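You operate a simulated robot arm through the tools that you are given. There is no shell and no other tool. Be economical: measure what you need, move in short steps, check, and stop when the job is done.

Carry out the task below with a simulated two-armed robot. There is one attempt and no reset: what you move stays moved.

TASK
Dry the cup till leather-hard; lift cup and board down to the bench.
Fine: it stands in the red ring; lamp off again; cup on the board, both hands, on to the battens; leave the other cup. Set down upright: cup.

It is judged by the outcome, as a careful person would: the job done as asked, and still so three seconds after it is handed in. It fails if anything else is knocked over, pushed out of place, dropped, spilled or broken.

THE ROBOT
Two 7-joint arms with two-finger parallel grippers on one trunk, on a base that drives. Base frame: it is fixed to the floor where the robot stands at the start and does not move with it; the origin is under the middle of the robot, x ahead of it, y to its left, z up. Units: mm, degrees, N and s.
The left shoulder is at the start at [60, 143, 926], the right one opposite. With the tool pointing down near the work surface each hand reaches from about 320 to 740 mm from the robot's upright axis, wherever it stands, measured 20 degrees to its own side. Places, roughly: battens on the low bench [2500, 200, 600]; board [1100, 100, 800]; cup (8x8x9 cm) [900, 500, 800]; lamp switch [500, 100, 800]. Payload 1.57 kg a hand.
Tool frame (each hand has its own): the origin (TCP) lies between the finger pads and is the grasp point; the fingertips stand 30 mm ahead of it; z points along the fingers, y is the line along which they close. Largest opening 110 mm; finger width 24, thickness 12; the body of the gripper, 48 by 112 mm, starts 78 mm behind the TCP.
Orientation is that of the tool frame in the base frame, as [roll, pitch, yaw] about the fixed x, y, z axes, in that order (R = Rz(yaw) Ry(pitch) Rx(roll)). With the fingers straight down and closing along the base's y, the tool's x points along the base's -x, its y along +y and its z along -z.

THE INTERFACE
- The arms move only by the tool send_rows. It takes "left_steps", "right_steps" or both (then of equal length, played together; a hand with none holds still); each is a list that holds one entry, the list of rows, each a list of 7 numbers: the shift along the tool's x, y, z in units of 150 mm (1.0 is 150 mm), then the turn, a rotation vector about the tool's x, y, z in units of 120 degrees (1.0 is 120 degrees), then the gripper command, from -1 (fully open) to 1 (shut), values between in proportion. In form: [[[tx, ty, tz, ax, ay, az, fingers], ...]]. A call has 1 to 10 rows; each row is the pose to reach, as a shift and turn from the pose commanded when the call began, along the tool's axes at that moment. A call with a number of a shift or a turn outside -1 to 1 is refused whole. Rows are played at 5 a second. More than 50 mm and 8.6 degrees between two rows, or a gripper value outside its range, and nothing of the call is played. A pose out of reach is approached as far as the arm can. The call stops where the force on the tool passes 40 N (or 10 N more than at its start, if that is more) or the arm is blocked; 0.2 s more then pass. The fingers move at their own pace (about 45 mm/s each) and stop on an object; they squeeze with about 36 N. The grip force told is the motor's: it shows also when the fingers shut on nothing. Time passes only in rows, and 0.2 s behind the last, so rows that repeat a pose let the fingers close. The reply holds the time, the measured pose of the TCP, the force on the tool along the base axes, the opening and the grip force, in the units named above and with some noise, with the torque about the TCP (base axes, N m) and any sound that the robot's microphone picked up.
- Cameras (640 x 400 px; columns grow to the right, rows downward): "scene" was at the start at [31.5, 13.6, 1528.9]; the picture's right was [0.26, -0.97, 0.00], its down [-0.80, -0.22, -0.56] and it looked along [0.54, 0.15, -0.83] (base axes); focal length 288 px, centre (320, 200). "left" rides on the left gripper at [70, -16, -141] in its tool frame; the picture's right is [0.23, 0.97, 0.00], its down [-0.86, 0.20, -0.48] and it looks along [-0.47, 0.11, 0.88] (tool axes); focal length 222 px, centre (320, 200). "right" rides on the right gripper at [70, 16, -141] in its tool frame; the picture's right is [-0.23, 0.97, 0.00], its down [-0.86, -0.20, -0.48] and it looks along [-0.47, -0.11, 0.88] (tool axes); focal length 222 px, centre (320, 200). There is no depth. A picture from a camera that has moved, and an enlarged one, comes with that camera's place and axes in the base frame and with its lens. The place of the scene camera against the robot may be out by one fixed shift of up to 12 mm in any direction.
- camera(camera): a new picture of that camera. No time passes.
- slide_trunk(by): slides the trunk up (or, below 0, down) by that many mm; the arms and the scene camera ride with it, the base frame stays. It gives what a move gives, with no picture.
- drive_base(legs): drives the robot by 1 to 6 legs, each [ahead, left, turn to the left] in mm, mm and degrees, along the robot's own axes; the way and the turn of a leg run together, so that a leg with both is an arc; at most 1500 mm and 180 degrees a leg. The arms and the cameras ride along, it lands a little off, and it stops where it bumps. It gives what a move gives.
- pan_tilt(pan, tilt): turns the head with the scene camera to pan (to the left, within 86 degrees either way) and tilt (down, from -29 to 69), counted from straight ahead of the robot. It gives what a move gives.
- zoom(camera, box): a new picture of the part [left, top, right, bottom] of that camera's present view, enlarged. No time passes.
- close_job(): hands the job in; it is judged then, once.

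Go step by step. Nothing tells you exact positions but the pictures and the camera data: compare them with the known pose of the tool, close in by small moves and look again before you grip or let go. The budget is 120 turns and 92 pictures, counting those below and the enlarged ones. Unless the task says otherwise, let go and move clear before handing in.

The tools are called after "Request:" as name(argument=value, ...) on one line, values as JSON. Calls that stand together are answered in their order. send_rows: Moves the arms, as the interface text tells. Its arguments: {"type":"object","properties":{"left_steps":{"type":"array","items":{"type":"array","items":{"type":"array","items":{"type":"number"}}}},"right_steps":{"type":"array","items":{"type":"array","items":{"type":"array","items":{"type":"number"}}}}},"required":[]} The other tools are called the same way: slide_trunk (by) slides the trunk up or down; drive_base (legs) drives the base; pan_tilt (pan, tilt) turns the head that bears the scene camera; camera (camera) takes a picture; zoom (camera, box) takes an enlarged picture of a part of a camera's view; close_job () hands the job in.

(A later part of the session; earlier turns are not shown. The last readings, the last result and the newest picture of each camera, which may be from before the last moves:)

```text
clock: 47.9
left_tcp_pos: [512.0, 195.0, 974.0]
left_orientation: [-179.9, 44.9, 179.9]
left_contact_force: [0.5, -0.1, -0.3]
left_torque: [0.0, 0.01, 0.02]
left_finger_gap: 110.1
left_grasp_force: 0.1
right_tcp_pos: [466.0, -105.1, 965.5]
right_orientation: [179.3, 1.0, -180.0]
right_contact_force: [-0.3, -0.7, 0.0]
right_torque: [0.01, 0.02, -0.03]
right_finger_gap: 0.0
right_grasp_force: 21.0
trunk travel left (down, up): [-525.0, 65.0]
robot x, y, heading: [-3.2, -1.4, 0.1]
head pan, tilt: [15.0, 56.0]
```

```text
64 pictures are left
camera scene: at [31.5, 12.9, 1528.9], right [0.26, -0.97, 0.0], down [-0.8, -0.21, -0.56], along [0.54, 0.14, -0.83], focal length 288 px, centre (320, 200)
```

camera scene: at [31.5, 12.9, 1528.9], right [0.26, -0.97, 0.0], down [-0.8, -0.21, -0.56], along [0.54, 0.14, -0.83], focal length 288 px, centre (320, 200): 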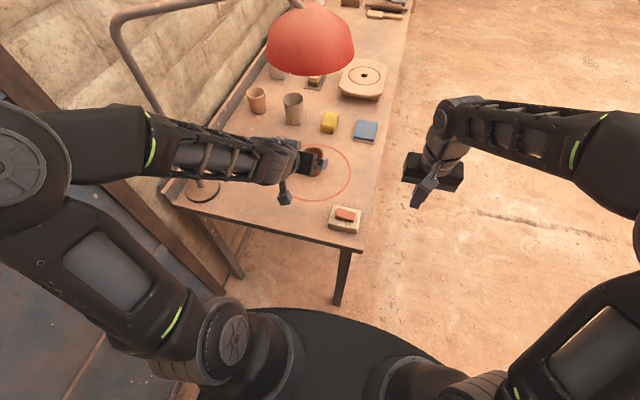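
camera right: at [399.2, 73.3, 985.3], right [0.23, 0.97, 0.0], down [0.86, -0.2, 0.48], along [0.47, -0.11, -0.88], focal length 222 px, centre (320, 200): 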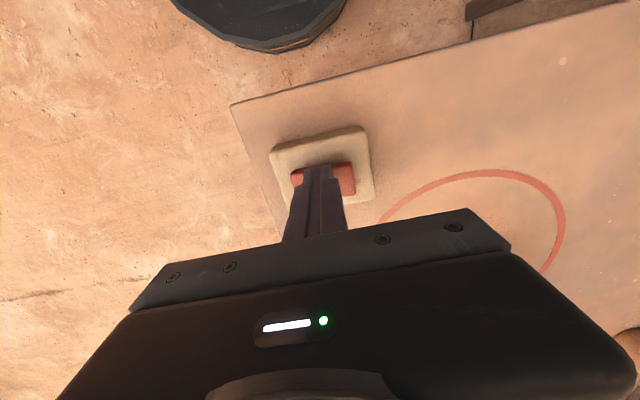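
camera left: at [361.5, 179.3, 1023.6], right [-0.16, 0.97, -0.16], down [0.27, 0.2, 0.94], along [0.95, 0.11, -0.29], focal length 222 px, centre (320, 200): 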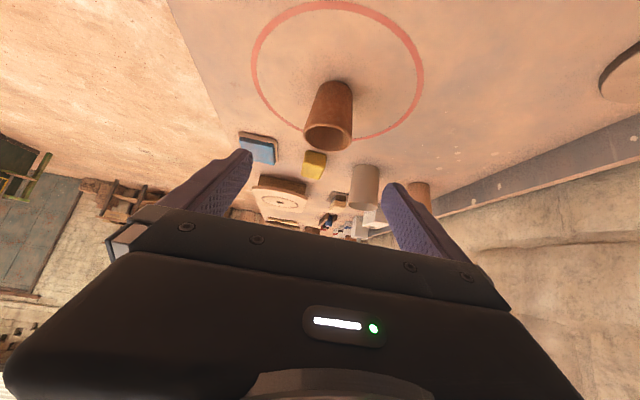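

The cup base computes to about [606–615, 199], with the table top somewhere between 775 and 800. I move down-forward partway, staying astride the cup, and look again.

Request:
send_rows(left_steps=[[[0.05, 0.027, 0.2, 0, 0, 0, -1], [0.1, 0.027, 0.4, 0, 0, 0, -1], [0.17, 0.027, 0.62, 0, 0, 0, -1], [0.17, 0.027, 0.62, 0, 0, 0, -1]]])

Request:
camera(camera="left")

Request:
zoom(camera="scene", box=[240, 120, 400, 220])

```text
clock: 48.9
left_tcp_pos: [560.0, 198.7, 889.8]
left_orientation: [-179.9, 45.1, 179.9]
left_contact_force: [0.0, -0.1, -0.9]
left_torque: [0.01, -0.04, 0.03]
left_finger_gap: 110.0
left_grasp_force: 0.0
right_tcp_pos: [466.3, -103.8, 965.5]
right_orientation: [179.3, 0.9, -180.0]
right_contact_force: [0.7, -0.3, -1.0]
right_torque: [0.0, 0.03, 0.0]
right_finger_gap: 0.0
right_grasp_force: 21.5
trunk travel left (down, up): [-525.0, 65.0]
robot x, y, heading: [-2.3, -0.3, 0.2]
head pan, tilt: [15.0, 56.0]
```

```text
63 pictures are left
camera left: at [409.9, 182.9, 939.7], right [-0.16, 0.97, -0.16], down [0.26, 0.2, 0.94], along [0.95, 0.11, -0.29], focal length 222 px, centre (320, 200)
```

left: 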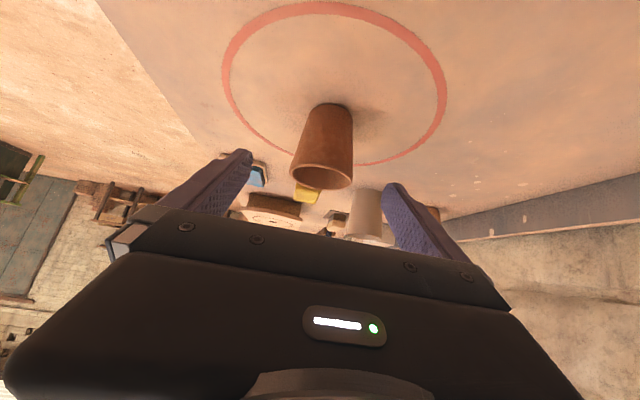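

```text
4.00 times, centred on (320, 170) of scene
camera zoom: at [30.8, 13.1, 1528.9], right [0.26, -0.97, 0.0], down [-0.8, -0.21, -0.56], along [0.54, 0.14, -0.83], focal length 1150 px, centre (320, 320)
```

zoom: 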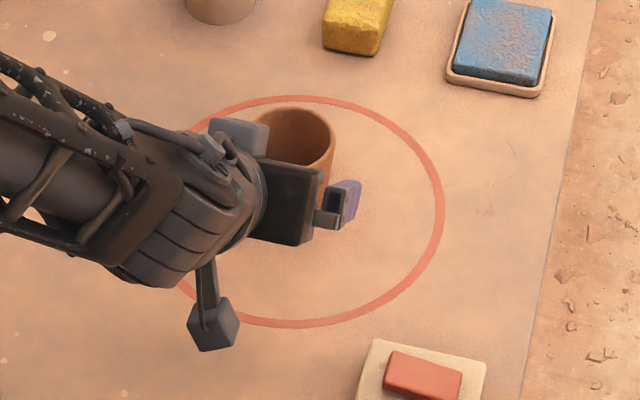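

Triangulation puts the cup axis near [622, 202] and the table at about 770. The fingers straddle the cup, so I advance most of the way and look before closing.

Request:
send_rows(left_steps=[[[0.01, 0.02, 0.15, 0, 0, 0, -1], [0.01, 0.02, 0.3, 0, 0, 0, -1], [0.02, 0.02, 0.42, 0, 0, 0, -1], [0.02, 0.02, 0.52, 0, 0, 0, -1], [0.02, 0.02, 0.52, 0, 0, 0, -1]]])

Request:
camera(camera="left")

Request:
zoom(camera="scene", box=[240, 120, 400, 220])

```text
clock: 50.1
left_tcp_pos: [612.1, 201.5, 832.9]
left_orientation: [180.0, 45.1, 180.0]
left_contact_force: [1.0, -0.1, -0.2]
left_torque: [0.0, 0.02, 0.02]
left_finger_gap: 109.9
left_grasp_force: 0.0
right_tcp_pos: [467.2, -104.2, 964.3]
right_orientation: [179.4, 1.0, 180.0]
right_contact_force: [-0.7, -0.3, 0.0]
right_torque: [0.01, 0.01, -0.02]
right_finger_gap: 0.0
right_grasp_force: 21.0
trunk travel left (down, up): [-525.0, 65.0]
robot x, y, heading: [-1.7, 0.5, 0.0]
head pan, tilt: [15.0, 56.0]
```

```text
61 pictures are left
camera left: at [463.7, 186.4, 882.2], right [-0.16, 0.97, -0.16], down [0.27, 0.2, 0.94], along [0.95, 0.11, -0.29], focal length 222 px, centre (320, 200)
```

left: 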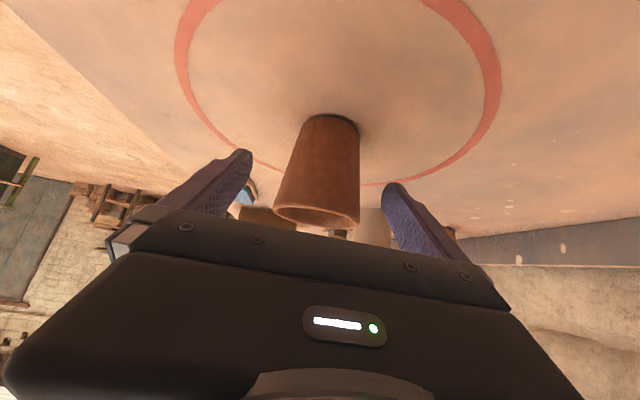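

```text
4.00 times, centred on (320, 170) of scene
camera zoom: at [31.2, 13.3, 1528.9], right [0.26, -0.97, 0.0], down [-0.8, -0.21, -0.56], along [0.54, 0.14, -0.83], focal length 1150 px, centre (320, 320)
```

zoom: 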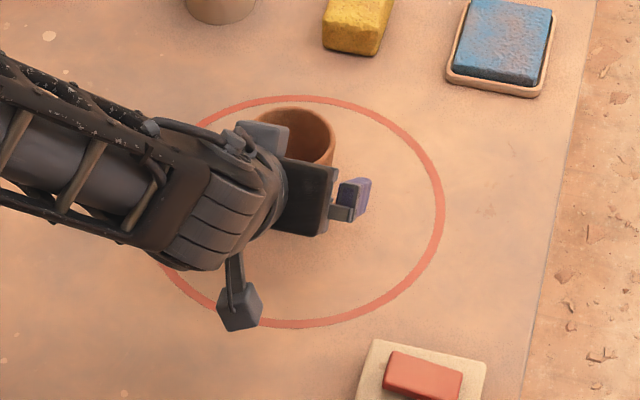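

From the rim size and three views, the cup axis is at about [646, 206] with the rim at z 840, so the table is near 748. I go 47 mm further in along the tool axis and close.

Request:
send_rows(left_steps=[[[0, 0.033, 0.1, 0, 0, 0, -1], [0, 0.033, 0.2, 0, 0, 0, -1], [0, 0.033, 0.3, 0, 0, 0, -1], [0, 0.033, 0.3, 0, 0, 0, -1]]])

Request:
camera(camera="left")

```text
clock: 51.1
left_tcp_pos: [644.5, 208.1, 799.8]
left_orientation: [-179.9, 45.1, 179.8]
left_contact_force: [0.1, 0.8, 1.1]
left_torque: [0.01, -0.02, 0.01]
left_finger_gap: 110.0
left_grasp_force: 0.1
right_tcp_pos: [466.6, -104.4, 965.1]
right_orientation: [179.3, 1.0, 180.0]
right_contact_force: [-0.3, 0.7, 0.5]
right_torque: [0.0, -0.03, 0.03]
right_finger_gap: 0.0
right_grasp_force: 21.6
trunk travel left (down, up): [-525.0, 65.0]
robot x, y, heading: [-0.7, 0.4, 0.2]
head pan, tilt: [15.0, 56.0]
```

```text
59 pictures are left
camera left: at [495.3, 191.6, 849.4], right [-0.16, 0.97, -0.16], down [0.27, 0.2, 0.94], along [0.95, 0.11, -0.29], focal length 222 px, centre (320, 200)
```

left: 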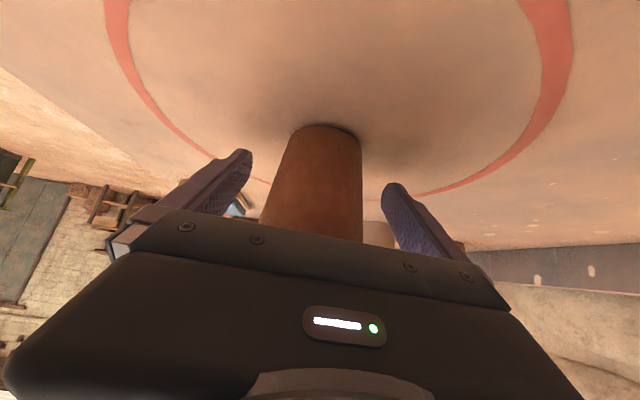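

The cup is centred between the fingers. Closing now.

Request:
send_rows(left_steps=[[[0, 0, 0, 0, 0, 0, 0.2], [0, 0, 0, 0, 0, 0, 0.2], [0, 0, 0, 0, 0, 0, 0.2], [0, 0, 0, 0, 0, 0, 0.2], [0, 0, 0, 0, 0, 0, 0.2]]])

Request:
camera(camera="left")

```text
clock: 52.3
left_tcp_pos: [645.1, 207.7, 800.0]
left_orientation: [180.0, 45.1, 179.8]
left_contact_force: [0.5, -0.4, -0.4]
left_torque: [0.01, 0.02, -0.02]
left_finger_gap: 65.9
left_grasp_force: 35.8
right_tcp_pos: [467.1, -103.8, 964.6]
right_orientation: [179.4, 0.9, -179.9]
right_contact_force: [-1.0, -0.7, -0.2]
right_torque: [-0.02, -0.02, -0.03]
right_finger_gap: 0.0
right_grasp_force: 21.5
trunk travel left (down, up): [-525.0, 65.0]
robot x, y, heading: [-3.0, 3.4, 0.1]
head pan, tilt: [15.0, 56.0]
```

```text
58 pictures are left
camera left: at [495.2, 191.5, 849.4], right [-0.16, 0.97, -0.16], down [0.27, 0.2, 0.94], along [0.95, 0.11, -0.29], focal length 222 px, centre (320, 200)
```

left: 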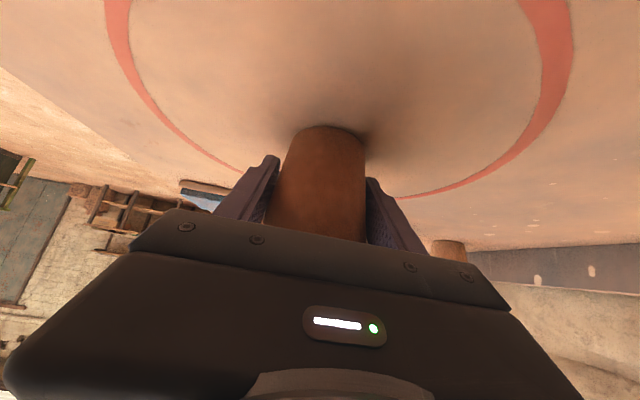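

The grip is firm, with a gap of 66 mm at 36 N. I lift straight up, then draw back toward the robot.

Request:
send_rows(left_steps=[[[-0.08, 0, -0.08, 0, 0, 0, 0.2], [-0.19, 0, -0.19, 0, 0, 0, 0.2], [-0.3, 0, -0.3, 0, 0, 0, 0.2], [-0.3, 0, -0.3, 0, 0, 0, 0.2], [-0.15, 0, -0.45, 0, 0, 0, 0.2], [0.0, 0, -0.6, 0, 0, 0, 0.2], [0.1, 0, -0.8, 0, 0, 0, 0.2], [0.2, 0, -1.0, 0, 0, 0, 0.2]]])

Request:
camera(camera="scene")

```text
clock: 54.1
left_tcp_pos: [517.3, 207.4, 884.7]
left_orientation: [-180.0, 45.0, 179.8]
left_contact_force: [-0.5, -0.4, -1.0]
left_torque: [0.04, -0.01, 0.02]
left_finger_gap: 74.7
left_grasp_force: 35.4
right_tcp_pos: [466.1, -104.5, 965.7]
right_orientation: [179.3, 0.9, -180.0]
right_contact_force: [-0.2, 0.3, -0.1]
right_torque: [0.0, -0.02, -0.03]
right_finger_gap: 0.0
right_grasp_force: 21.0
trunk travel left (down, up): [-525.0, 65.0]
robot x, y, heading: [-0.6, -0.3, -0.2]
head pan, tilt: [15.0, 56.0]
```

```text
57 pictures are left
camera scene: at [30.7, 13.2, 1528.9], right [0.26, -0.97, 0.0], down [-0.8, -0.21, -0.56], along [0.54, 0.14, -0.83], focal length 288 px, centre (320, 200)
```

scene: 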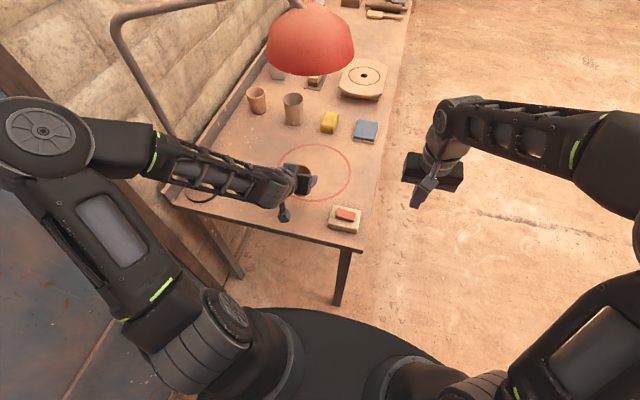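

The gap has grown to 74.7, so the cup has slid down to where it is wider. I check it with the left camera.

Request:
camera(camera="left")

Request:
zoom(camera="scene", box=[240, 130, 360, 230])

```text
56 pictures are left
camera left: at [366.7, 192.0, 934.9], right [-0.16, 0.97, -0.16], down [0.26, 0.2, 0.94], along [0.95, 0.11, -0.29], focal length 222 px, centre (320, 200)
```

left: 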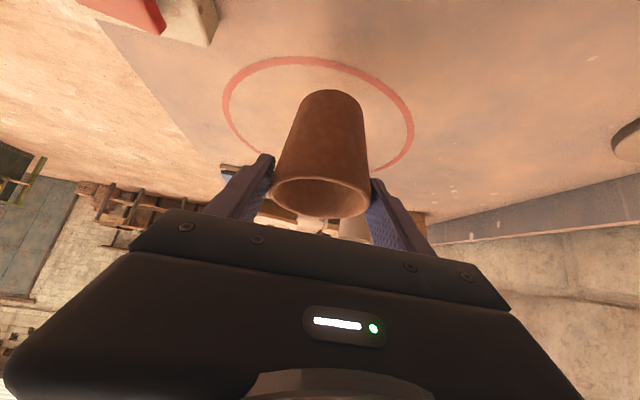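

```text
4.00 times, centred on (300, 180) of scene
camera zoom: at [30.7, 13.2, 1528.9], right [0.26, -0.97, 0.0], down [-0.8, -0.21, -0.56], along [0.54, 0.14, -0.83], focal length 1150 px, centre (400, 280)
```

zoom: 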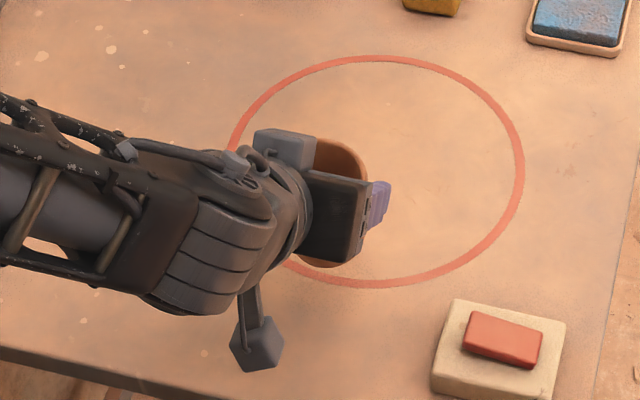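

The cup has slipped down and is now held only at the rim, about 45 mm above the bench. I set it back down slowly here and will regrasp lower.

Request:
send_rows(left_steps=[[[0.03, 0, 0.03, 0, 0, 0, 0.2], [0.06, 0, 0.06, 0, 0, 0, 0.2], [0.09, 0, 0.09, 0, 0, 0, 0.2], [0.12, 0, 0.12, 0, 0, 0, 0.2], [0.14, 0, 0.14, 0, 0, 0, 0.2], [0.16, 0, 0.16, 0, 0, 0, 0.2], [0.17, 0, 0.17, 0, 0, 0, 0.2]]])

Request:
camera(camera="left")

```text
clock: 55.7
left_tcp_pos: [517.6, 207.6, 848.9]
left_orientation: [180.0, 45.1, 179.8]
left_contact_force: [0.5, 0.0, -1.2]
left_torque: [0.02, -0.02, 0.02]
left_finger_gap: 74.4
left_grasp_force: 36.2
right_tcp_pos: [467.4, -104.9, 965.9]
right_orientation: [179.4, 0.9, 179.9]
right_contact_force: [-0.1, -0.1, 0.0]
right_torque: [-0.01, 0.0, -0.04]
right_finger_gap: 0.0
right_grasp_force: 20.9
trunk travel left (down, up): [-525.0, 65.0]
robot x, y, heading: [-2.1, -2.0, -0.0]
head pan, tilt: [15.0, 56.0]
```

```text
54 pictures are left
camera left: at [368.1, 192.0, 898.8], right [-0.16, 0.97, -0.16], down [0.27, 0.2, 0.94], along [0.95, 0.11, -0.29], focal length 222 px, centre (320, 200)
```

left: 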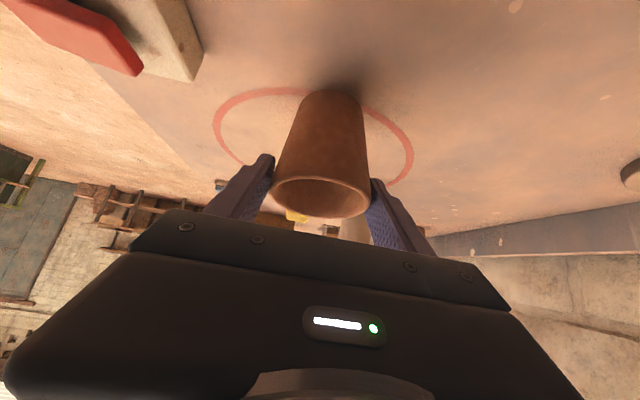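

Stable and nearly down. I lower further in 2–3 mm steps.

Request:
send_rows(left_steps=[[[0.012, 0, 0.012, 0, 0, 0, 0.2], [0.024, 0, 0.024, 0, 0, 0, 0.2], [0.036, 0, 0.036, 0, 0, 0, 0.2], [0.048, 0, 0.048, 0, 0, 0, 0.2], [0.06, 0, 0.06, 0, 0, 0, 0.2]]])

Request:
camera(camera="left")

```text
clock: 56.9
left_tcp_pos: [518.2, 207.2, 838.9]
left_orientation: [179.9, 45.4, 179.7]
left_contact_force: [3.7, -0.9, 12.6]
left_torque: [-0.04, -0.12, 0.0]
left_finger_gap: 73.3
left_grasp_force: 36.1
right_tcp_pos: [466.4, -105.7, 966.2]
right_orientation: [179.3, 1.1, 180.0]
right_contact_force: [0.2, 0.4, 0.1]
right_torque: [0.0, 0.02, -0.03]
right_finger_gap: 0.0
right_grasp_force: 21.3
trunk travel left (down, up): [-525.0, 65.0]
robot x, y, heading: [-0.3, -1.6, 0.1]
head pan, tilt: [15.0, 56.0]
```

```text
53 pictures are left
camera left: at [368.4, 192.0, 887.5], right [-0.16, 0.97, -0.16], down [0.26, 0.2, 0.94], along [0.95, 0.11, -0.29], focal length 222 px, centre (320, 200)
```

left: 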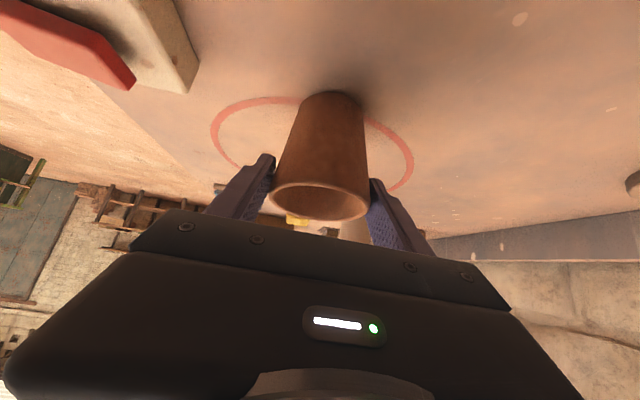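

The cup is standing on the bench (12 N upward), so the table is at about 747. I open, move down to mid-height on the cup, and look.

Request:
send_rows(left_steps=[[[-0.01, 0, -0.01, 0, 0, 0, 0.2], [-0.01, 0, -0.01, 0, 0, 0, -1], [-0.01, 0, -0.01, 0, 0, 0, -1], [-0.01, 0, -0.01, 0, 0, 0, -1], [0.06, 0, 0.1, 0, 0, 0, -1], [0.12, 0, 0.18, 0, 0, 0, -1], [0.18, 0, 0.24, 0, 0, 0, -1], [0.18, 0, 0.24, 0, 0, 0, -1]]])

Request:
camera(camera="left")

```text
clock: 58.7
left_tcp_pos: [524.7, 208.0, 792.0]
left_orientation: [180.0, 45.1, 179.9]
left_contact_force: [1.4, 0.2, -0.3]
left_torque: [-0.02, 0.0, -0.01]
left_finger_gap: 109.9
left_grasp_force: 0.2
right_tcp_pos: [465.5, -105.0, 965.0]
right_orientation: [179.3, 1.1, 180.0]
right_contact_force: [0.2, 0.3, 0.0]
right_torque: [0.01, -0.03, -0.01]
right_finger_gap: 0.2
right_grasp_force: 21.2
trunk travel left (down, up): [-525.0, 65.0]
robot x, y, heading: [-0.7, -0.4, 0.1]
head pan, tilt: [15.0, 56.0]
```

```text
52 pictures are left
camera left: at [374.6, 191.9, 841.2], right [-0.16, 0.97, -0.16], down [0.27, 0.2, 0.94], along [0.95, 0.11, -0.29], focal length 222 px, centre (320, 200)
```

left: 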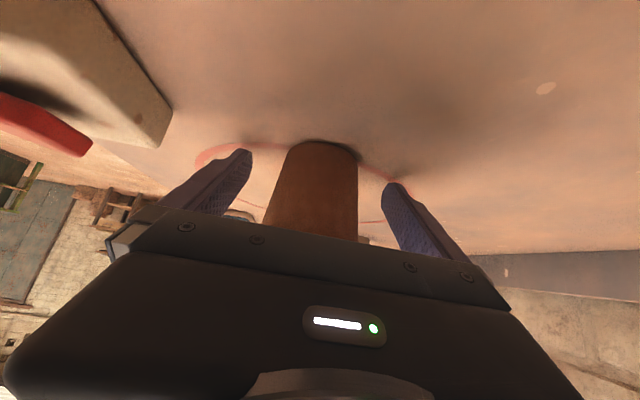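

The cup stands upright between the fingers. I close, lift 15 mm slowly, and compare the gap.

Request:
send_rows(left_steps=[[[0, 0, 0, 0, 0, 0, 0.4], [0, 0, 0, 0, 0, 0, 0.4], [0, 0, 0, 0, 0, 0, 0.4], [0, 0, 0, 0, 0, 0, 0.4], [0, 0, 0, 0, 0, 0, 0.4]]])

Request:
send_rows(left_steps=[[[-0.01, 0, -0.01, 0, 0, 0, 0.4], [-0.02, 0, -0.02, 0, 0, 0, 0.4], [-0.03, 0, -0.03, 0, 0, 0, 0.4], [-0.045, 0, -0.045, 0, 0, 0, 0.4], [-0.06, 0, -0.06, 0, 0, 0, 0.4], [-0.075, 0, -0.075, 0, 0, 0, 0.4]]])

```text
clock: 59.9
left_tcp_pos: [524.2, 207.8, 791.2]
left_orientation: [180.0, 45.0, 179.9]
left_contact_force: [0.3, 1.0, 0.2]
left_torque: [-0.02, 0.0, -0.01]
left_finger_gap: 62.1
left_grasp_force: 33.6
right_tcp_pos: [466.5, -105.7, 965.2]
right_orientation: [179.4, 0.9, -179.9]
right_contact_force: [0.1, 0.0, 0.3]
right_torque: [0.0, 0.01, -0.01]
right_finger_gap: 0.1
right_grasp_force: 21.4
trunk travel left (down, up): [-525.0, 65.0]
robot x, y, heading: [0.9, 0.5, 0.2]
head pan, tilt: [15.0, 56.0]
```

```text
clock: 61.3
left_tcp_pos: [525.7, 208.4, 806.7]
left_orientation: [-180.0, 45.1, 179.9]
left_contact_force: [0.3, 0.1, -2.4]
left_torque: [0.01, 0.02, 0.0]
left_finger_gap: 61.9
left_grasp_force: 36.0
right_tcp_pos: [467.6, -104.4, 964.7]
right_orientation: [179.3, 1.0, -179.9]
right_contact_force: [-0.3, 0.6, -0.5]
right_torque: [0.01, -0.04, 0.02]
right_finger_gap: 0.1
right_grasp_force: 21.4
trunk travel left (down, up): [-525.0, 65.0]
robot x, y, heading: [0.3, -2.5, 0.1]
head pan, tilt: [15.0, 56.0]
```

The grip holds: gap steady at 62, cup weight about 2 N. I raise it slowly further.

Request:
send_rows(left_steps=[[[-0.04, 0, -0.04, 0, 0, 0, 0.4], [-0.09, 0, -0.09, 0, 0, 0, 0.4], [-0.14, 0, -0.14, 0, 0, 0, 0.4], [-0.2, 0, -0.2, 0, 0, 0, 0.4], [-0.26, 0, -0.26, 0, 0, 0, 0.4], [-0.32, 0, -0.32, 0, 0, 0, 0.4], [-0.38, 0, -0.38, 0, 0, 0, 0.4], [-0.44, 0, -0.44, 0, 0, 0, 0.4], [-0.5, 0, -0.5, 0, 0, 0, 0.4]]])

Request:
send_rows(left_steps=[[[0.04, 0, -0.04, 0, 0, 0, 0.4], [0.1, 0, -0.1, 0, 0, 0, 0.4], [0.17, 0, -0.17, 0, 0, 0, 0.4], [0.24, 0, -0.24, 0, 0, 0, 0.4], [0.31, 0, -0.31, 0, 0, 0, 0.4], [0.38, 0, -0.38, 0, 0, 0, 0.4], [0.44, 0, -0.44, 0, 0, 0, 0.4], [0.48, 0, -0.48, 0, 0, 0, 0.4], [0.5, 0, -0.5, 0, 0, 0, 0.4]]])

Request:
camera(camera="left")

```text
clock: 63.3
left_tcp_pos: [524.2, 207.7, 913.9]
left_orientation: [180.0, 45.1, 180.0]
left_contact_force: [0.0, -0.3, -1.7]
left_torque: [-0.02, 0.01, 0.0]
left_finger_gap: 62.0
left_grasp_force: 37.1
right_tcp_pos: [466.5, -103.2, 964.7]
right_orientation: [179.3, 1.0, -180.0]
right_contact_force: [-0.5, 0.1, 1.6]
right_torque: [-0.01, 0.03, -0.02]
right_finger_gap: 0.1
right_grasp_force: 20.8
trunk travel left (down, up): [-525.0, 65.0]
robot x, y, heading: [-0.5, -0.0, -0.1]
head pan, tilt: [15.0, 56.0]
```

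```text
clock: 65.3
left_tcp_pos: [485.8, 210.0, 915.8]
left_orientation: [180.0, 45.0, 179.9]
left_contact_force: [0.5, 0.1, -1.8]
left_torque: [0.01, 0.0, -0.03]
left_finger_gap: 62.2
left_grasp_force: 36.0
left hand out of reach, approached as far as the arm can: row 4, 5, 6, 7, 8, 9
right_tcp_pos: [467.3, -104.1, 966.5]
right_orientation: [179.3, 1.0, -180.0]
right_contact_force: [-0.3, -0.1, 0.1]
right_torque: [0.0, -0.03, 0.0]
right_finger_gap: 0.2
right_grasp_force: 21.1
trunk travel left (down, up): [-525.0, 65.0]
robot x, y, heading: [-2.8, -3.0, 0.2]
head pan, tilt: [15.0, 56.0]
```

```text
51 pictures are left
camera left: at [336.4, 194.4, 966.6], right [-0.16, 0.97, -0.16], down [0.27, 0.2, 0.94], along [0.95, 0.11, -0.29], focal length 222 px, centre (320, 200)
```

left: 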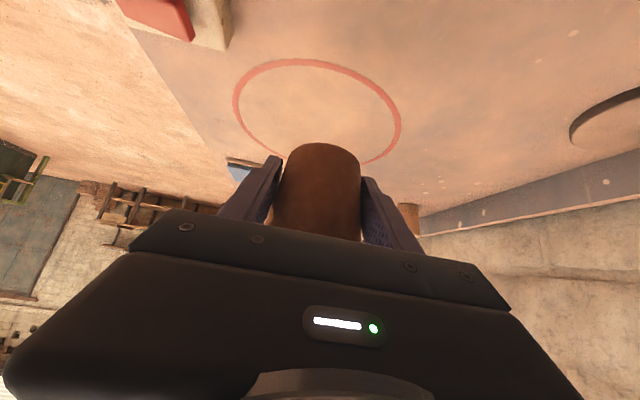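

The cup is held well. I raise the trunk for clearance, strafe right off the bench, drive along its right side, and turn left to face the board.

Request:
slide_trunk(by=60)

Request:
drive_base(legs=[[0, -620, 0], [1170, 0, 0], [0, 0, 90]])

Request:
pan_tilt(pan=0, tilt=45)

Request:
camera(camera="scene")

```text
clock: 66.3
left_tcp_pos: [485.8, 209.6, 975.7]
left_orientation: [-179.9, 44.9, 179.9]
left_contact_force: [-0.9, -0.4, -1.5]
left_torque: [0.01, -0.03, 0.01]
left_finger_gap: 62.2
left_grasp_force: 36.1
right_tcp_pos: [467.0, -104.3, 1025.3]
right_orientation: [179.3, 1.0, 180.0]
right_contact_force: [-0.7, 1.1, -0.1]
right_torque: [-0.02, 0.01, -0.01]
right_finger_gap: 0.0
right_grasp_force: 21.4
trunk travel left (down, up): [-585.0, 5.0]
robot x, y, heading: [0.5, -1.7, -0.2]
head pan, tilt: [15.0, 56.0]
```

```text
clock: 79.2
left_tcp_pos: [948.8, -155.8, 976.6]
left_orientation: [179.9, 45.1, -89.2]
left_contact_force: [-0.5, -1.0, -1.4]
left_torque: [-0.02, 0.02, -0.02]
left_finger_gap: 61.6
left_grasp_force: 36.2
right_tcp_pos: [1263.7, -171.4, 1025.7]
right_orientation: [179.3, 1.0, -89.3]
right_contact_force: [-1.1, -0.1, 0.4]
right_torque: [-0.01, 0.04, 0.02]
right_finger_gap: 0.2
right_grasp_force: 21.9
trunk travel left (down, up): [-585.0, 5.0]
robot x, y, heading: [1165.5, -639.2, 90.8]
head pan, tilt: [15.0, 56.0]
```

```text
clock: 80.0
left_tcp_pos: [949.0, -155.2, 976.4]
left_orientation: [-180.0, 45.1, -89.3]
left_contact_force: [-0.3, 0.0, -1.6]
left_torque: [-0.04, -0.01, -0.04]
left_finger_gap: 61.8
left_grasp_force: 36.4
right_tcp_pos: [1264.1, -172.1, 1025.9]
right_orientation: [179.3, 1.1, -89.2]
right_contact_force: [-0.1, 0.3, 0.6]
right_torque: [-0.02, -0.02, -0.03]
right_finger_gap: 0.0
right_grasp_force: 21.2
trunk travel left (down, up): [-585.0, 5.0]
robot x, y, heading: [1168.4, -639.4, 91.0]
head pan, tilt: [0.0, 45.0]
```

```text
50 pictures are left
camera scene: at [1157.8, -593.3, 1603.5], right [1.0, 0.01, 0.0], down [0.01, -0.71, -0.71], along [-0.01, 0.71, -0.71], focal length 288 px, centre (320, 200)
```

scene: 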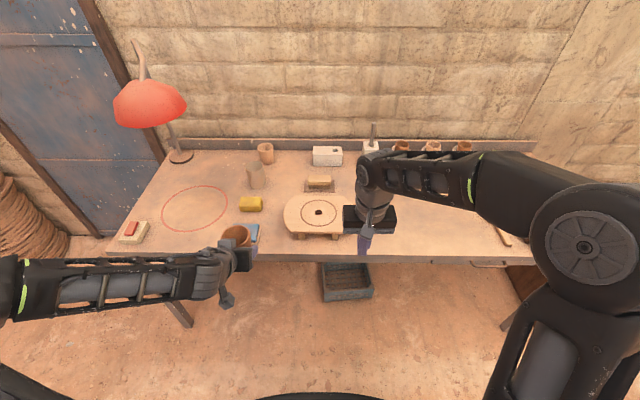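

The board is at about [1145, 150]. I move the right hand aside and look closely at the board.

Request:
send_rows(right_steps=[[[0, -0.3, -0.1, 0, 0, 0, 1], [0, -0.6, -0.1, 0, 0, 0, -1], [0, -0.9, -0.1, 0, 0, 0, -1], [0, -1.0, -0.1, 0, 0, 0, -1]]])

Request:
zoom(camera="scene", box=[220, 140, 420, 265])

```text
clock: 81.0
left_tcp_pos: [949.0, -156.8, 976.3]
left_orientation: [180.0, 45.0, -89.1]
left_contact_force: [-0.8, -0.1, -3.0]
left_torque: [-0.01, 0.0, -0.04]
left_finger_gap: 61.6
left_grasp_force: 35.9
right_tcp_pos: [1413.4, -167.1, 1039.8]
right_orientation: [179.4, 1.0, -89.2]
right_contact_force: [0.0, -1.3, 1.6]
right_torque: [-0.01, 0.03, 0.0]
right_finger_gap: 67.9
right_grasp_force: 0.0
trunk travel left (down, up): [-585.0, 5.0]
robot x, y, heading: [1164.8, -639.9, 91.1]
head pan, tilt: [0.0, 45.0]
```

```text
3.20 times, centred on (320, 202) of scene
camera zoom: at [1157.6, -593.2, 1603.5], right [1.0, 0.01, 0.0], down [0.01, -0.71, -0.71], along [-0.01, 0.71, -0.71], focal length 920 px, centre (320, 192)
```

zoom: 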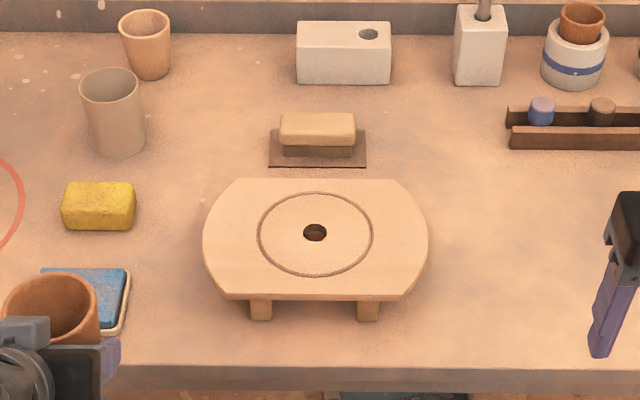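

The board stands on two feet, with about 55 mm of overhang at each x-end, which is good for two-handed carrying from the sides. I centre the robot on it and move in.

Request:
drive_base(legs=[[0, 20, 0], [275, 0, -0.9]])

Request:
pan_tilt(pan=0, tilt=56)

Request:
camera(camera="scene")

```text
clock: 83.3
left_tcp_pos: [932.9, 118.7, 977.1]
left_orientation: [180.0, 45.0, -90.0]
left_contact_force: [0.4, 0.2, -0.5]
left_torque: [0.0, -0.03, 0.0]
left_finger_gap: 61.3
left_grasp_force: 36.8
right_tcp_pos: [1398.0, 104.4, 1039.4]
right_orientation: [179.2, 1.0, -89.9]
right_contact_force: [0.6, 0.7, -1.2]
right_torque: [0.01, 0.02, 0.01]
right_finger_gap: 110.0
right_grasp_force: 0.0
trunk travel left (down, up): [-585.0, 5.0]
robot x, y, heading: [1144.8, -366.0, 90.0]
head pan, tilt: [0.0, 45.0]
```

```text
clock: 84.1
left_tcp_pos: [932.5, 118.6, 976.1]
left_orientation: [-179.9, 45.0, -89.9]
left_contact_force: [0.4, -0.9, -1.3]
left_torque: [0.0, 0.04, -0.02]
left_finger_gap: 61.4
left_grasp_force: 36.2
right_tcp_pos: [1396.3, 102.6, 1038.7]
right_orientation: [179.3, 1.0, -89.9]
right_contact_force: [1.1, 0.0, 1.0]
right_torque: [-0.03, -0.08, -0.02]
right_finger_gap: 109.8
right_grasp_force: 0.0
trunk travel left (down, up): [-585.0, 5.0]
robot x, y, heading: [1143.8, -365.9, 89.7]
head pan, tilt: [0.0, 56.0]
```

```text
48 pictures are left
camera scene: at [1136.8, -329.9, 1588.9], right [1.0, 0.0, 0.0], down [0.0, -0.83, -0.56], along [0.0, 0.56, -0.83], focal length 288 px, centre (320, 200)
```

scene: 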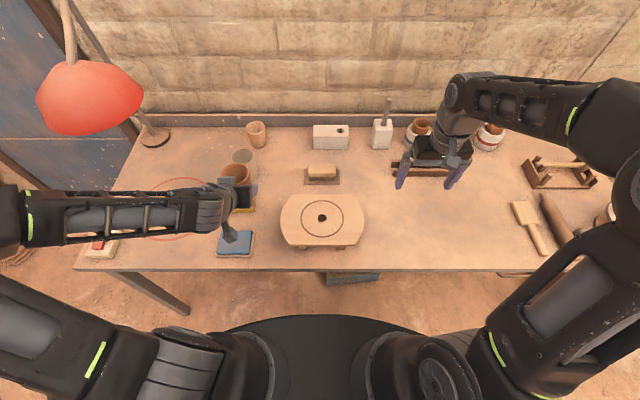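

The board centre reads about [1143, 138]. I carry the cup across at height, toward a point above the board.

Request:
send_rows(left_steps=[[[0, -0.08, 0, 0, 0, 0, 0.4], [0, -0.2, 0, 0, 0, 0, 0.4], [0, -0.35, 0, 0, 0, 0, 0.4], [0, -0.5, 0, 0, 0, 0, 0.4], [0, -0.65, 0, 0, 0, 0, 0.4], [0, -0.8, 0, 0, 0, 0, 0.4], [0, -0.9, 0, 0, 0, 0, 0.4], [0, -0.95, 0, 0, 0, 0, 0.4]]])

Request:
send_rows(left_steps=[[[0, -0.06, 0, 0, 0, 0, 0.4], [0, -0.18, 0, 0, 0, 0, 0.4], [0, -0.3, 0, 0, 0, 0, 0.4], [0, -0.4, 0, 0, 0, 0, 0.4], [0, -0.45, 0.0, 0, 0, 0, 0.4], [0.06, -0.46, 0.1, 0, 0, 0, 0.4], [0.12, -0.46, 0.18, 0, 0, 0, 0.4], [0.18, -0.46, 0.25, 0, 0, 0, 0.4], [0.22, -0.46, 0.29, 0, 0, 0, 0.4], [0.22, -0.46, 0.29, 0, 0, 0, 0.4]]])

Request:
camera(camera="left")

Request:
zoom(camera="scene", box=[240, 140, 400, 260])

```text
clock: 85.9
left_tcp_pos: [1076.2, 120.6, 975.5]
left_orientation: [180.0, 44.9, -89.8]
left_contact_force: [0.4, -0.6, -1.4]
left_torque: [0.01, 0.02, -0.03]
left_finger_gap: 61.7
left_grasp_force: 36.1
right_tcp_pos: [1396.8, 102.5, 1040.1]
right_orientation: [179.3, 1.0, -89.9]
right_contact_force: [0.4, -0.1, 1.1]
right_torque: [-0.03, 0.0, 0.04]
right_finger_gap: 110.2
right_grasp_force: 0.2
trunk travel left (down, up): [-585.0, 5.0]
robot x, y, heading: [1143.0, -366.7, 90.0]
head pan, tilt: [0.0, 56.0]
```

```text
clock: 88.1
left_tcp_pos: [1145.5, 126.8, 921.7]
left_orientation: [-180.0, 45.1, -90.0]
left_contact_force: [-1.0, -0.4, -1.6]
left_torque: [0.0, 0.0, 0.02]
left_finger_gap: 61.3
left_grasp_force: 36.2
right_tcp_pos: [1397.0, 102.6, 1039.7]
right_orientation: [179.3, 1.0, -89.9]
right_contact_force: [1.2, 0.6, 0.2]
right_torque: [-0.05, -0.04, 0.0]
right_finger_gap: 110.1
right_grasp_force: 0.0
trunk travel left (down, up): [-585.0, 5.0]
robot x, y, heading: [1144.5, -368.9, 90.0]
head pan, tilt: [0.0, 56.0]
```

```text
47 pictures are left
camera left: at [1160.9, -23.1, 972.8], right [-0.97, -0.16, -0.16], down [-0.2, 0.27, 0.94], along [-0.11, 0.95, -0.29], focal length 222 px, centre (320, 200)
```

left: 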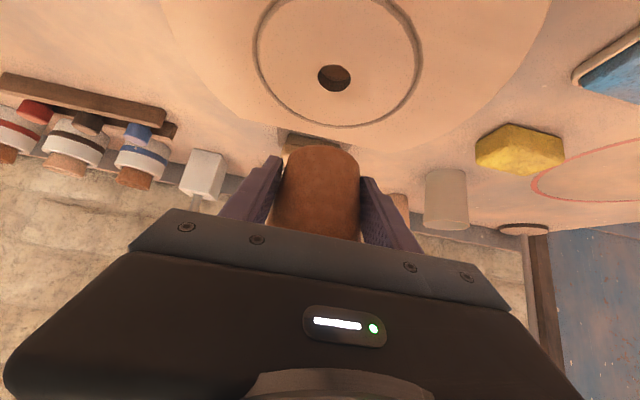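

```text
3.33 times, centred on (320, 200) of scene
camera zoom: at [1137.0, -329.9, 1588.9], right [1.0, 0.0, 0.0], down [0.0, -0.83, -0.56], along [0.0, 0.56, -0.83], focal length 959 px, centre (320, 200)
```

zoom: 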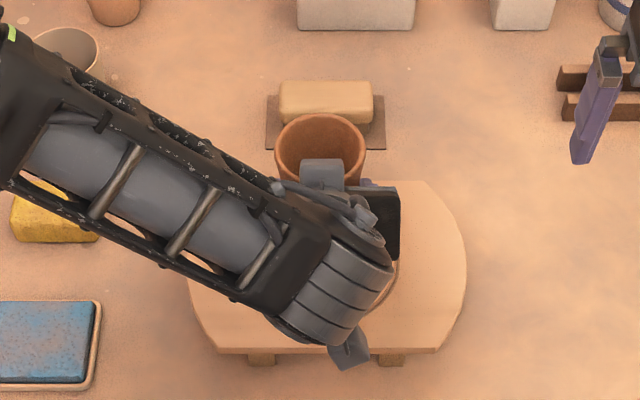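

By the wrist camera, the board's hole is at about [1147, 148]. I move 13 mm forward, then down 70 mm, leaving a small gap.

Request:
send_rows(left_steps=[[[-0.06, -0.005, 0.06, 0, 0, 0, 0.4], [0.0, -0.005, 0.12, 0, 0, 0, 0.4], [0.07, -0.005, 0.19, 0, 0, 0, 0.4], [0.14, -0.005, 0.26, 0, 0, 0, 0.4], [0.2, -0.005, 0.32, 0, 0, 0, 0.4], [0.25, -0.005, 0.37, 0, 0, 0, 0.4], [0.27, -0.005, 0.39, 0, 0, 0, 0.4], [0.27, -0.005, 0.39, 0, 0, 0, 0.4]]])

Request:
camera(camera="left")

```text
clock: 89.9
left_tcp_pos: [1146.2, 140.8, 852.5]
left_orientation: [179.9, 45.1, -90.0]
left_contact_force: [-0.3, -0.8, 1.8]
left_torque: [0.05, 0.09, 0.06]
left_finger_gap: 61.6
left_grasp_force: 35.9
right_tcp_pos: [1398.1, 102.7, 1039.3]
right_orientation: [179.2, 1.0, -89.8]
right_contact_force: [0.6, 0.0, -0.5]
right_torque: [0.02, 0.0, -0.03]
right_finger_gap: 110.2
right_grasp_force: 0.1
trunk travel left (down, up): [-585.0, 5.0]
robot x, y, heading: [1145.1, -367.9, 90.4]
head pan, tilt: [0.0, 56.0]
```

```text
45 pictures are left
camera left: at [1161.8, -8.7, 902.9], right [-0.97, -0.16, -0.16], down [-0.2, 0.27, 0.94], along [-0.11, 0.95, -0.29], focal length 222 px, centre (320, 200)
```

left: 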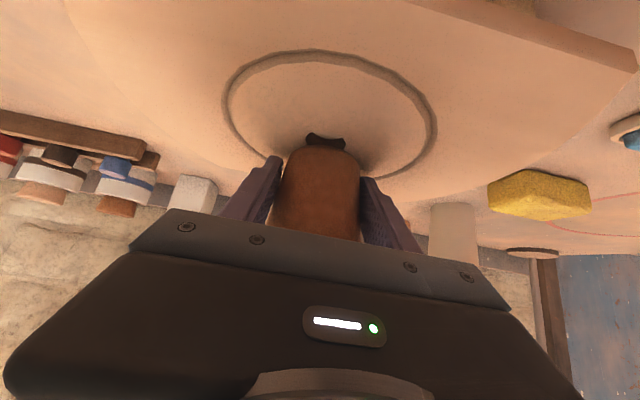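

The force has just turned positive, so the cup is touching the board (top at about 807). I press 2–3 mm more to confirm.

Request:
send_rows(left_steps=[[[0.006, 0, 0.006, 0, 0, 0, 0.4], [0.012, 0, 0.012, 0, 0, 0, 0.4], [0.012, 0, 0.012, 0, 0, 0, 0.4]]])

Request:
zoom(camera="left", box=[200, 80, 440, 260])

```text
clock: 90.7
left_tcp_pos: [1145.0, 139.7, 850.9]
left_orientation: [-180.0, 45.2, -90.0]
left_contact_force: [5.4, -0.5, 14.2]
left_torque: [0.04, 0.15, 0.06]
left_finger_gap: 61.2
left_grasp_force: 36.3
right_tcp_pos: [1398.3, 101.3, 1040.8]
right_orientation: [179.3, 1.1, -89.9]
right_contact_force: [-0.6, -0.2, 0.1]
right_torque: [0.0, 0.01, 0.01]
right_finger_gap: 110.1
right_grasp_force: 0.1
trunk travel left (down, up): [-585.0, 5.0]
robot x, y, heading: [1146.5, -366.5, 90.2]
head pan, tilt: [0.0, 56.0]
```

```text
2.22 times, centred on (320, 170) of left
camera zoom: at [1162.0, -9.2, 901.3], right [-0.97, -0.16, -0.16], down [-0.2, 0.26, 0.94], along [-0.11, 0.95, -0.29], focal length 494 px, centre (320, 267)
```

zoom: 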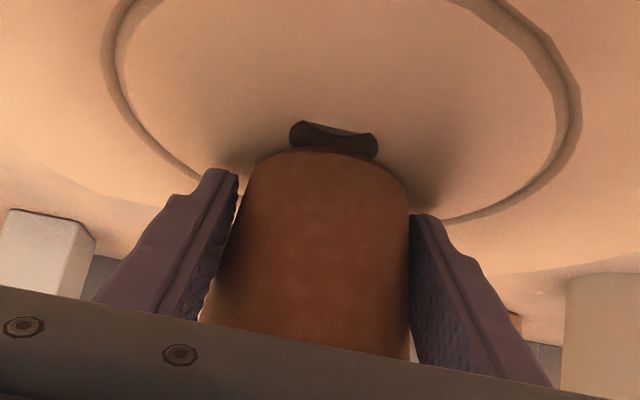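

The cup is seated on the board, slightly behind the hole. I release it and back straight out along the tool axis.

Request:
send_rows(left_steps=[[[-0.008, 0, -0.008, 0, 0, 0, 0.4], [-0.008, 0, -0.008, 0, 0, 0, -1], [-0.008, 0, -0.008, 0, 0, 0, -1], [-0.008, 0, -0.008, 0, 0, 0, -1], [-0.01, 0, -0.15, 0, 0, 0, -1], [-0.01, 0, -0.35, 0, 0, 0, -1], [-0.01, 0, -0.6, 0, 0, 0, -1], [-0.01, 0, -0.85, 0, 0, 0, -1], [-0.01, 0, -1.0, 0, 0, 0, -1]]])

Request:
camera(camera="left")

```text
clock: 92.7
left_tcp_pos: [1145.5, 34.2, 956.7]
left_orientation: [179.9, 45.0, -90.0]
left_contact_force: [-0.1, 0.0, 0.0]
left_torque: [0.01, 0.0, 0.0]
left_finger_gap: 109.8
left_grasp_force: 0.1
right_tcp_pos: [1396.2, 102.7, 1040.2]
right_orientation: [179.3, 0.9, -89.9]
right_contact_force: [-0.1, 0.8, 0.2]
right_torque: [0.0, 0.0, -0.01]
right_finger_gap: 109.9
right_grasp_force: 0.0
trunk travel left (down, up): [-585.0, 5.0]
robot x, y, heading: [1144.3, -367.7, 89.9]
head pan, tilt: [0.0, 56.0]
```

```text
43 pictures are left
camera left: at [1160.1, -114.3, 1006.6], right [-0.97, -0.16, -0.16], down [-0.2, 0.27, 0.94], along [-0.11, 0.95, -0.29], focal length 222 px, centre (320, 200)
```

left: 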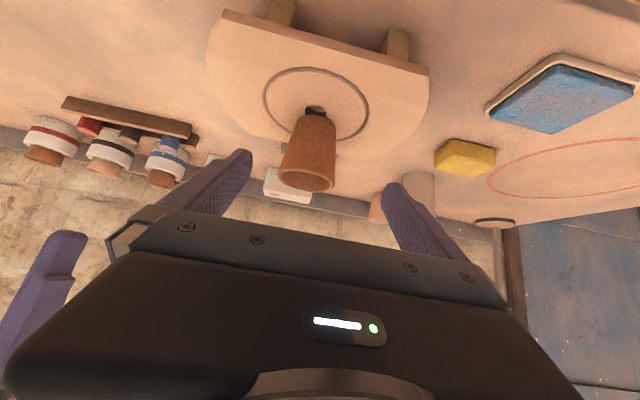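

The cup stands on the board. Now I prepare both hands for an end-grip on the board: the left untilts and moves left while the right rolls 75° so its fingers point inward.

Request:
send_rows(left_steps=[[[-0.05, 0.05, -0.05, 0, 0, 0, -1], [-0.1, 0.15, -0.1, 0, 0.04, 0, -1], [-0.15, 0.3, -0.15, 0, 0.08, 0, -1], [-0.2, 0.45, -0.2, 0, 0.13, 0, -1], [-0.24, 0.6, -0.24, 0, 0.18, 0, -1], [-0.24, 0.75, -0.24, 0, 0.23, 0, -1], [-0.24, 0.85, -0.24, 0, 0.28, 0, -1], [-0.24, 0.95, -0.24, 0, 0.33, 0, -1], [-0.24, 1.0, -0.24, 0, 0.375, 0, -1], [-0.24, 1.0, -0.24, 0, 0.375, 0, -1]]], right_steps=[[[0, 0, 0, -0.0625, 0, 0, -1], [0, 0, 0, -0.125, 0, 0, -1], [0, 0, 0, -0.1875, 0, 0, -1], [0, 0, 0, -0.25, 0, 0, -1], [0, 0, 0, -0.3125, 0, 0, -1], [0, 0, 0, -0.375, 0, 0, -1], [0, 0, 0, -0.4375, 0, 0, -1], [0, 0, 0, -0.5, 0, 0, -1], [0, 0, 0, -0.5625, 0, 0, -1], [0, 0, 0, -0.625, 0, 0, -1]]])

Request:
camera(camera="scene")

```text
clock: 94.9
left_tcp_pos: [996.7, 34.8, 1008.4]
left_orientation: [180.0, 0.0, -90.0]
left_contact_force: [0.1, -1.1, 1.3]
left_torque: [-0.01, 0.04, -0.02]
left_finger_gap: 109.8
left_grasp_force: 0.0
right_tcp_pos: [1399.2, 102.7, 1039.6]
right_orientation: [104.3, 1.0, -90.0]
right_contact_force: [0.6, -1.0, 0.0]
right_torque: [-0.01, 0.0, 0.0]
right_finger_gap: 110.2
right_grasp_force: 0.0
trunk travel left (down, up): [-585.0, 5.0]
robot x, y, heading: [1144.4, -367.3, 90.0]
head pan, tilt: [0.0, 56.0]
```

```text
42 pictures are left
camera scene: at [1138.6, -330.5, 1589.0], right [1.0, 0.0, 0.0], down [0.0, -0.83, -0.56], along [0.0, 0.56, -0.83], focal length 288 px, centre (320, 200)
```

scene: 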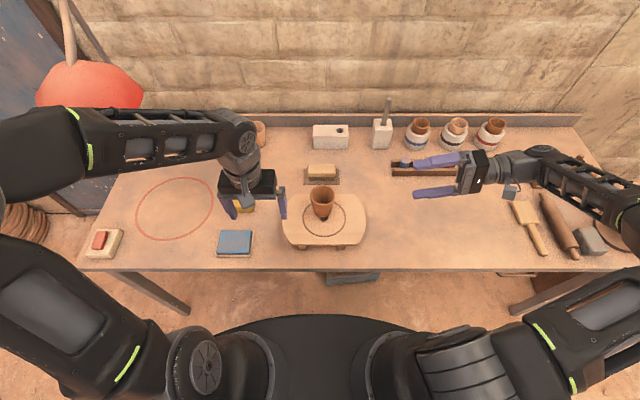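

Clear so far. Now I roll the left hand the same way while moving it to the left of the board; the right hand comes to its side of the board at a safe height.

Request:
send_rows(left_steps=[[[-0.07, 0.03, 0.0, 0.0625, 0, 0, -1], [-0.14, 0.06, 0.0, 0.125, 0, 0, -1], [-0.21, 0.09, 0.0, 0.1875, 0, 0, -1], [-0.28, 0.12, 0.05, 0.25, 0, 0, -1], [-0.35, 0.15, 0.1, 0.3125, 0, 0, -1], [-0.42, 0.18, 0.14, 0.375, 0, 0, -1], [-0.49, 0.21, 0.18, 0.4375, 0, 0, -1], [-0.56, 0.24, 0.22, 0.5, 0, 0, -1], [-0.63, 0.25, 0.27, 0.5625, 0, 0, -1], [-0.7, 0.25, 0.32, 0.625, 0, 0, -1]]], right_steps=[[[-0.03, -0.1, 0.07, 0, 0, 0, -1], [-0.06, -0.2, 0.14, 0, 0, 0, -1], [-0.09, -0.3, 0.2, 0, 0, 0, -1], [-0.12, -0.4, 0.27, 0, 0, 0, -1], [-0.15, -0.5, 0.34, 0, 0, 0, -1], [-0.18, -0.6, 0.4, 0, 0, 0, -1], [-0.21, -0.7, 0.47, 0, 0, 0, -1], [-0.24, -0.8, 0.54, 0, 0, 0, -1], [-0.267, -0.865, 0.6, 0, 0, 0, -1], [-0.267, -0.865, 0.64, 0, 0, 0, -1]]])

Request:
camera(camera="scene")

Request:
camera(camera="right")

```text
clock: 97.1
left_tcp_pos: [957.6, 140.1, 961.1]
left_orientation: [-104.8, 0.1, -89.8]
left_contact_force: [0.5, -0.4, -0.5]
left_torque: [0.0, -0.02, 0.02]
left_finger_gap: 109.8
left_grasp_force: 0.1
right_tcp_pos: [1334.9, 144.9, 889.3]
right_orientation: [104.4, 1.0, -89.9]
right_contact_force: [0.5, 1.3, -0.4]
right_torque: [0.0, 0.01, 0.0]
right_finger_gap: 110.0
right_grasp_force: 0.0
trunk travel left (down, up): [-585.0, 5.0]
robot x, y, heading: [1143.8, -365.1, 89.9]
head pan, tilt: [0.0, 56.0]
```

```text
41 pictures are left
camera scene: at [1136.3, -329.4, 1588.9], right [1.0, 0.0, 0.0], down [0.0, -0.83, -0.56], along [0.0, 0.56, -0.83], focal length 288 px, centre (320, 200)
```

scene: 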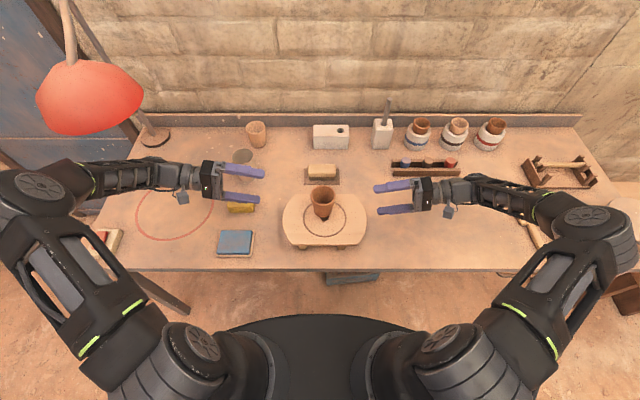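

```text
40 pictures are left
camera right: at [1468.6, 74.4, 941.5], right [-0.24, 0.21, 0.95], down [0.51, 0.86, -0.06], along [-0.82, 0.47, -0.32], focal length 222 px, centre (320, 200)
```

right: 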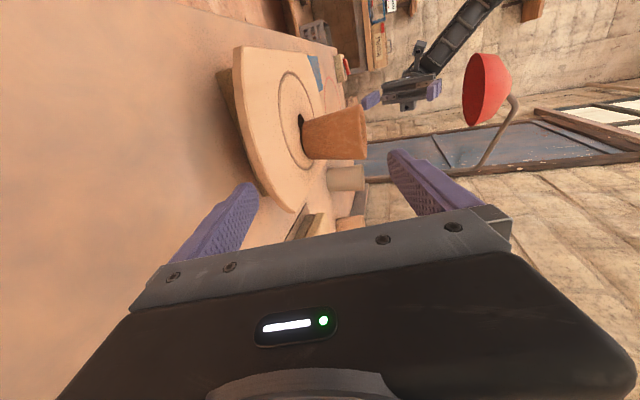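

The hands are positioned symmetrically. I zoom on the board end in the right wrist view to measure the edge's height and thickness.

Request:
zoom(camera="right", box=[200, 30, 400, 220])

Request:
camera(camera="left")

```text
2.11 times, centred on (300, 125) of right
camera zoom: at [1468.6, 74.4, 941.5], right [-0.24, 0.21, 0.95], down [0.51, 0.86, -0.06], along [-0.82, 0.47, -0.32], focal length 468 px, centre (362, 358)
```

zoom: 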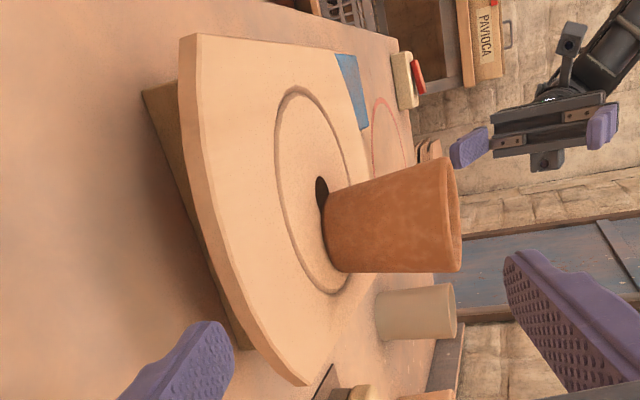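

```text
38 pictures are left
camera left: at [824.1, 70.9, 1011.8], right [-0.25, -0.23, -0.94], down [-0.51, 0.85, -0.07], along [0.82, 0.47, -0.33], focal length 222 px, centre (320, 200)
```

left: 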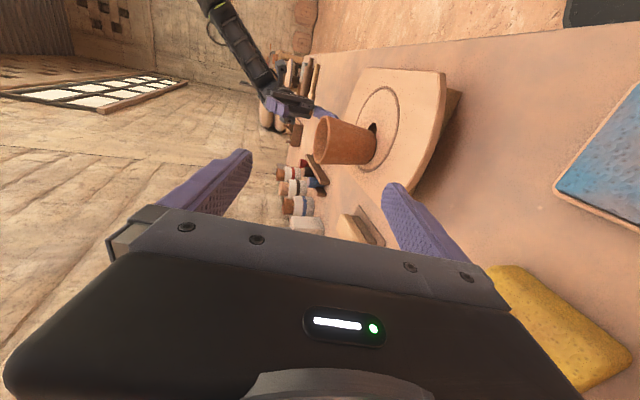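

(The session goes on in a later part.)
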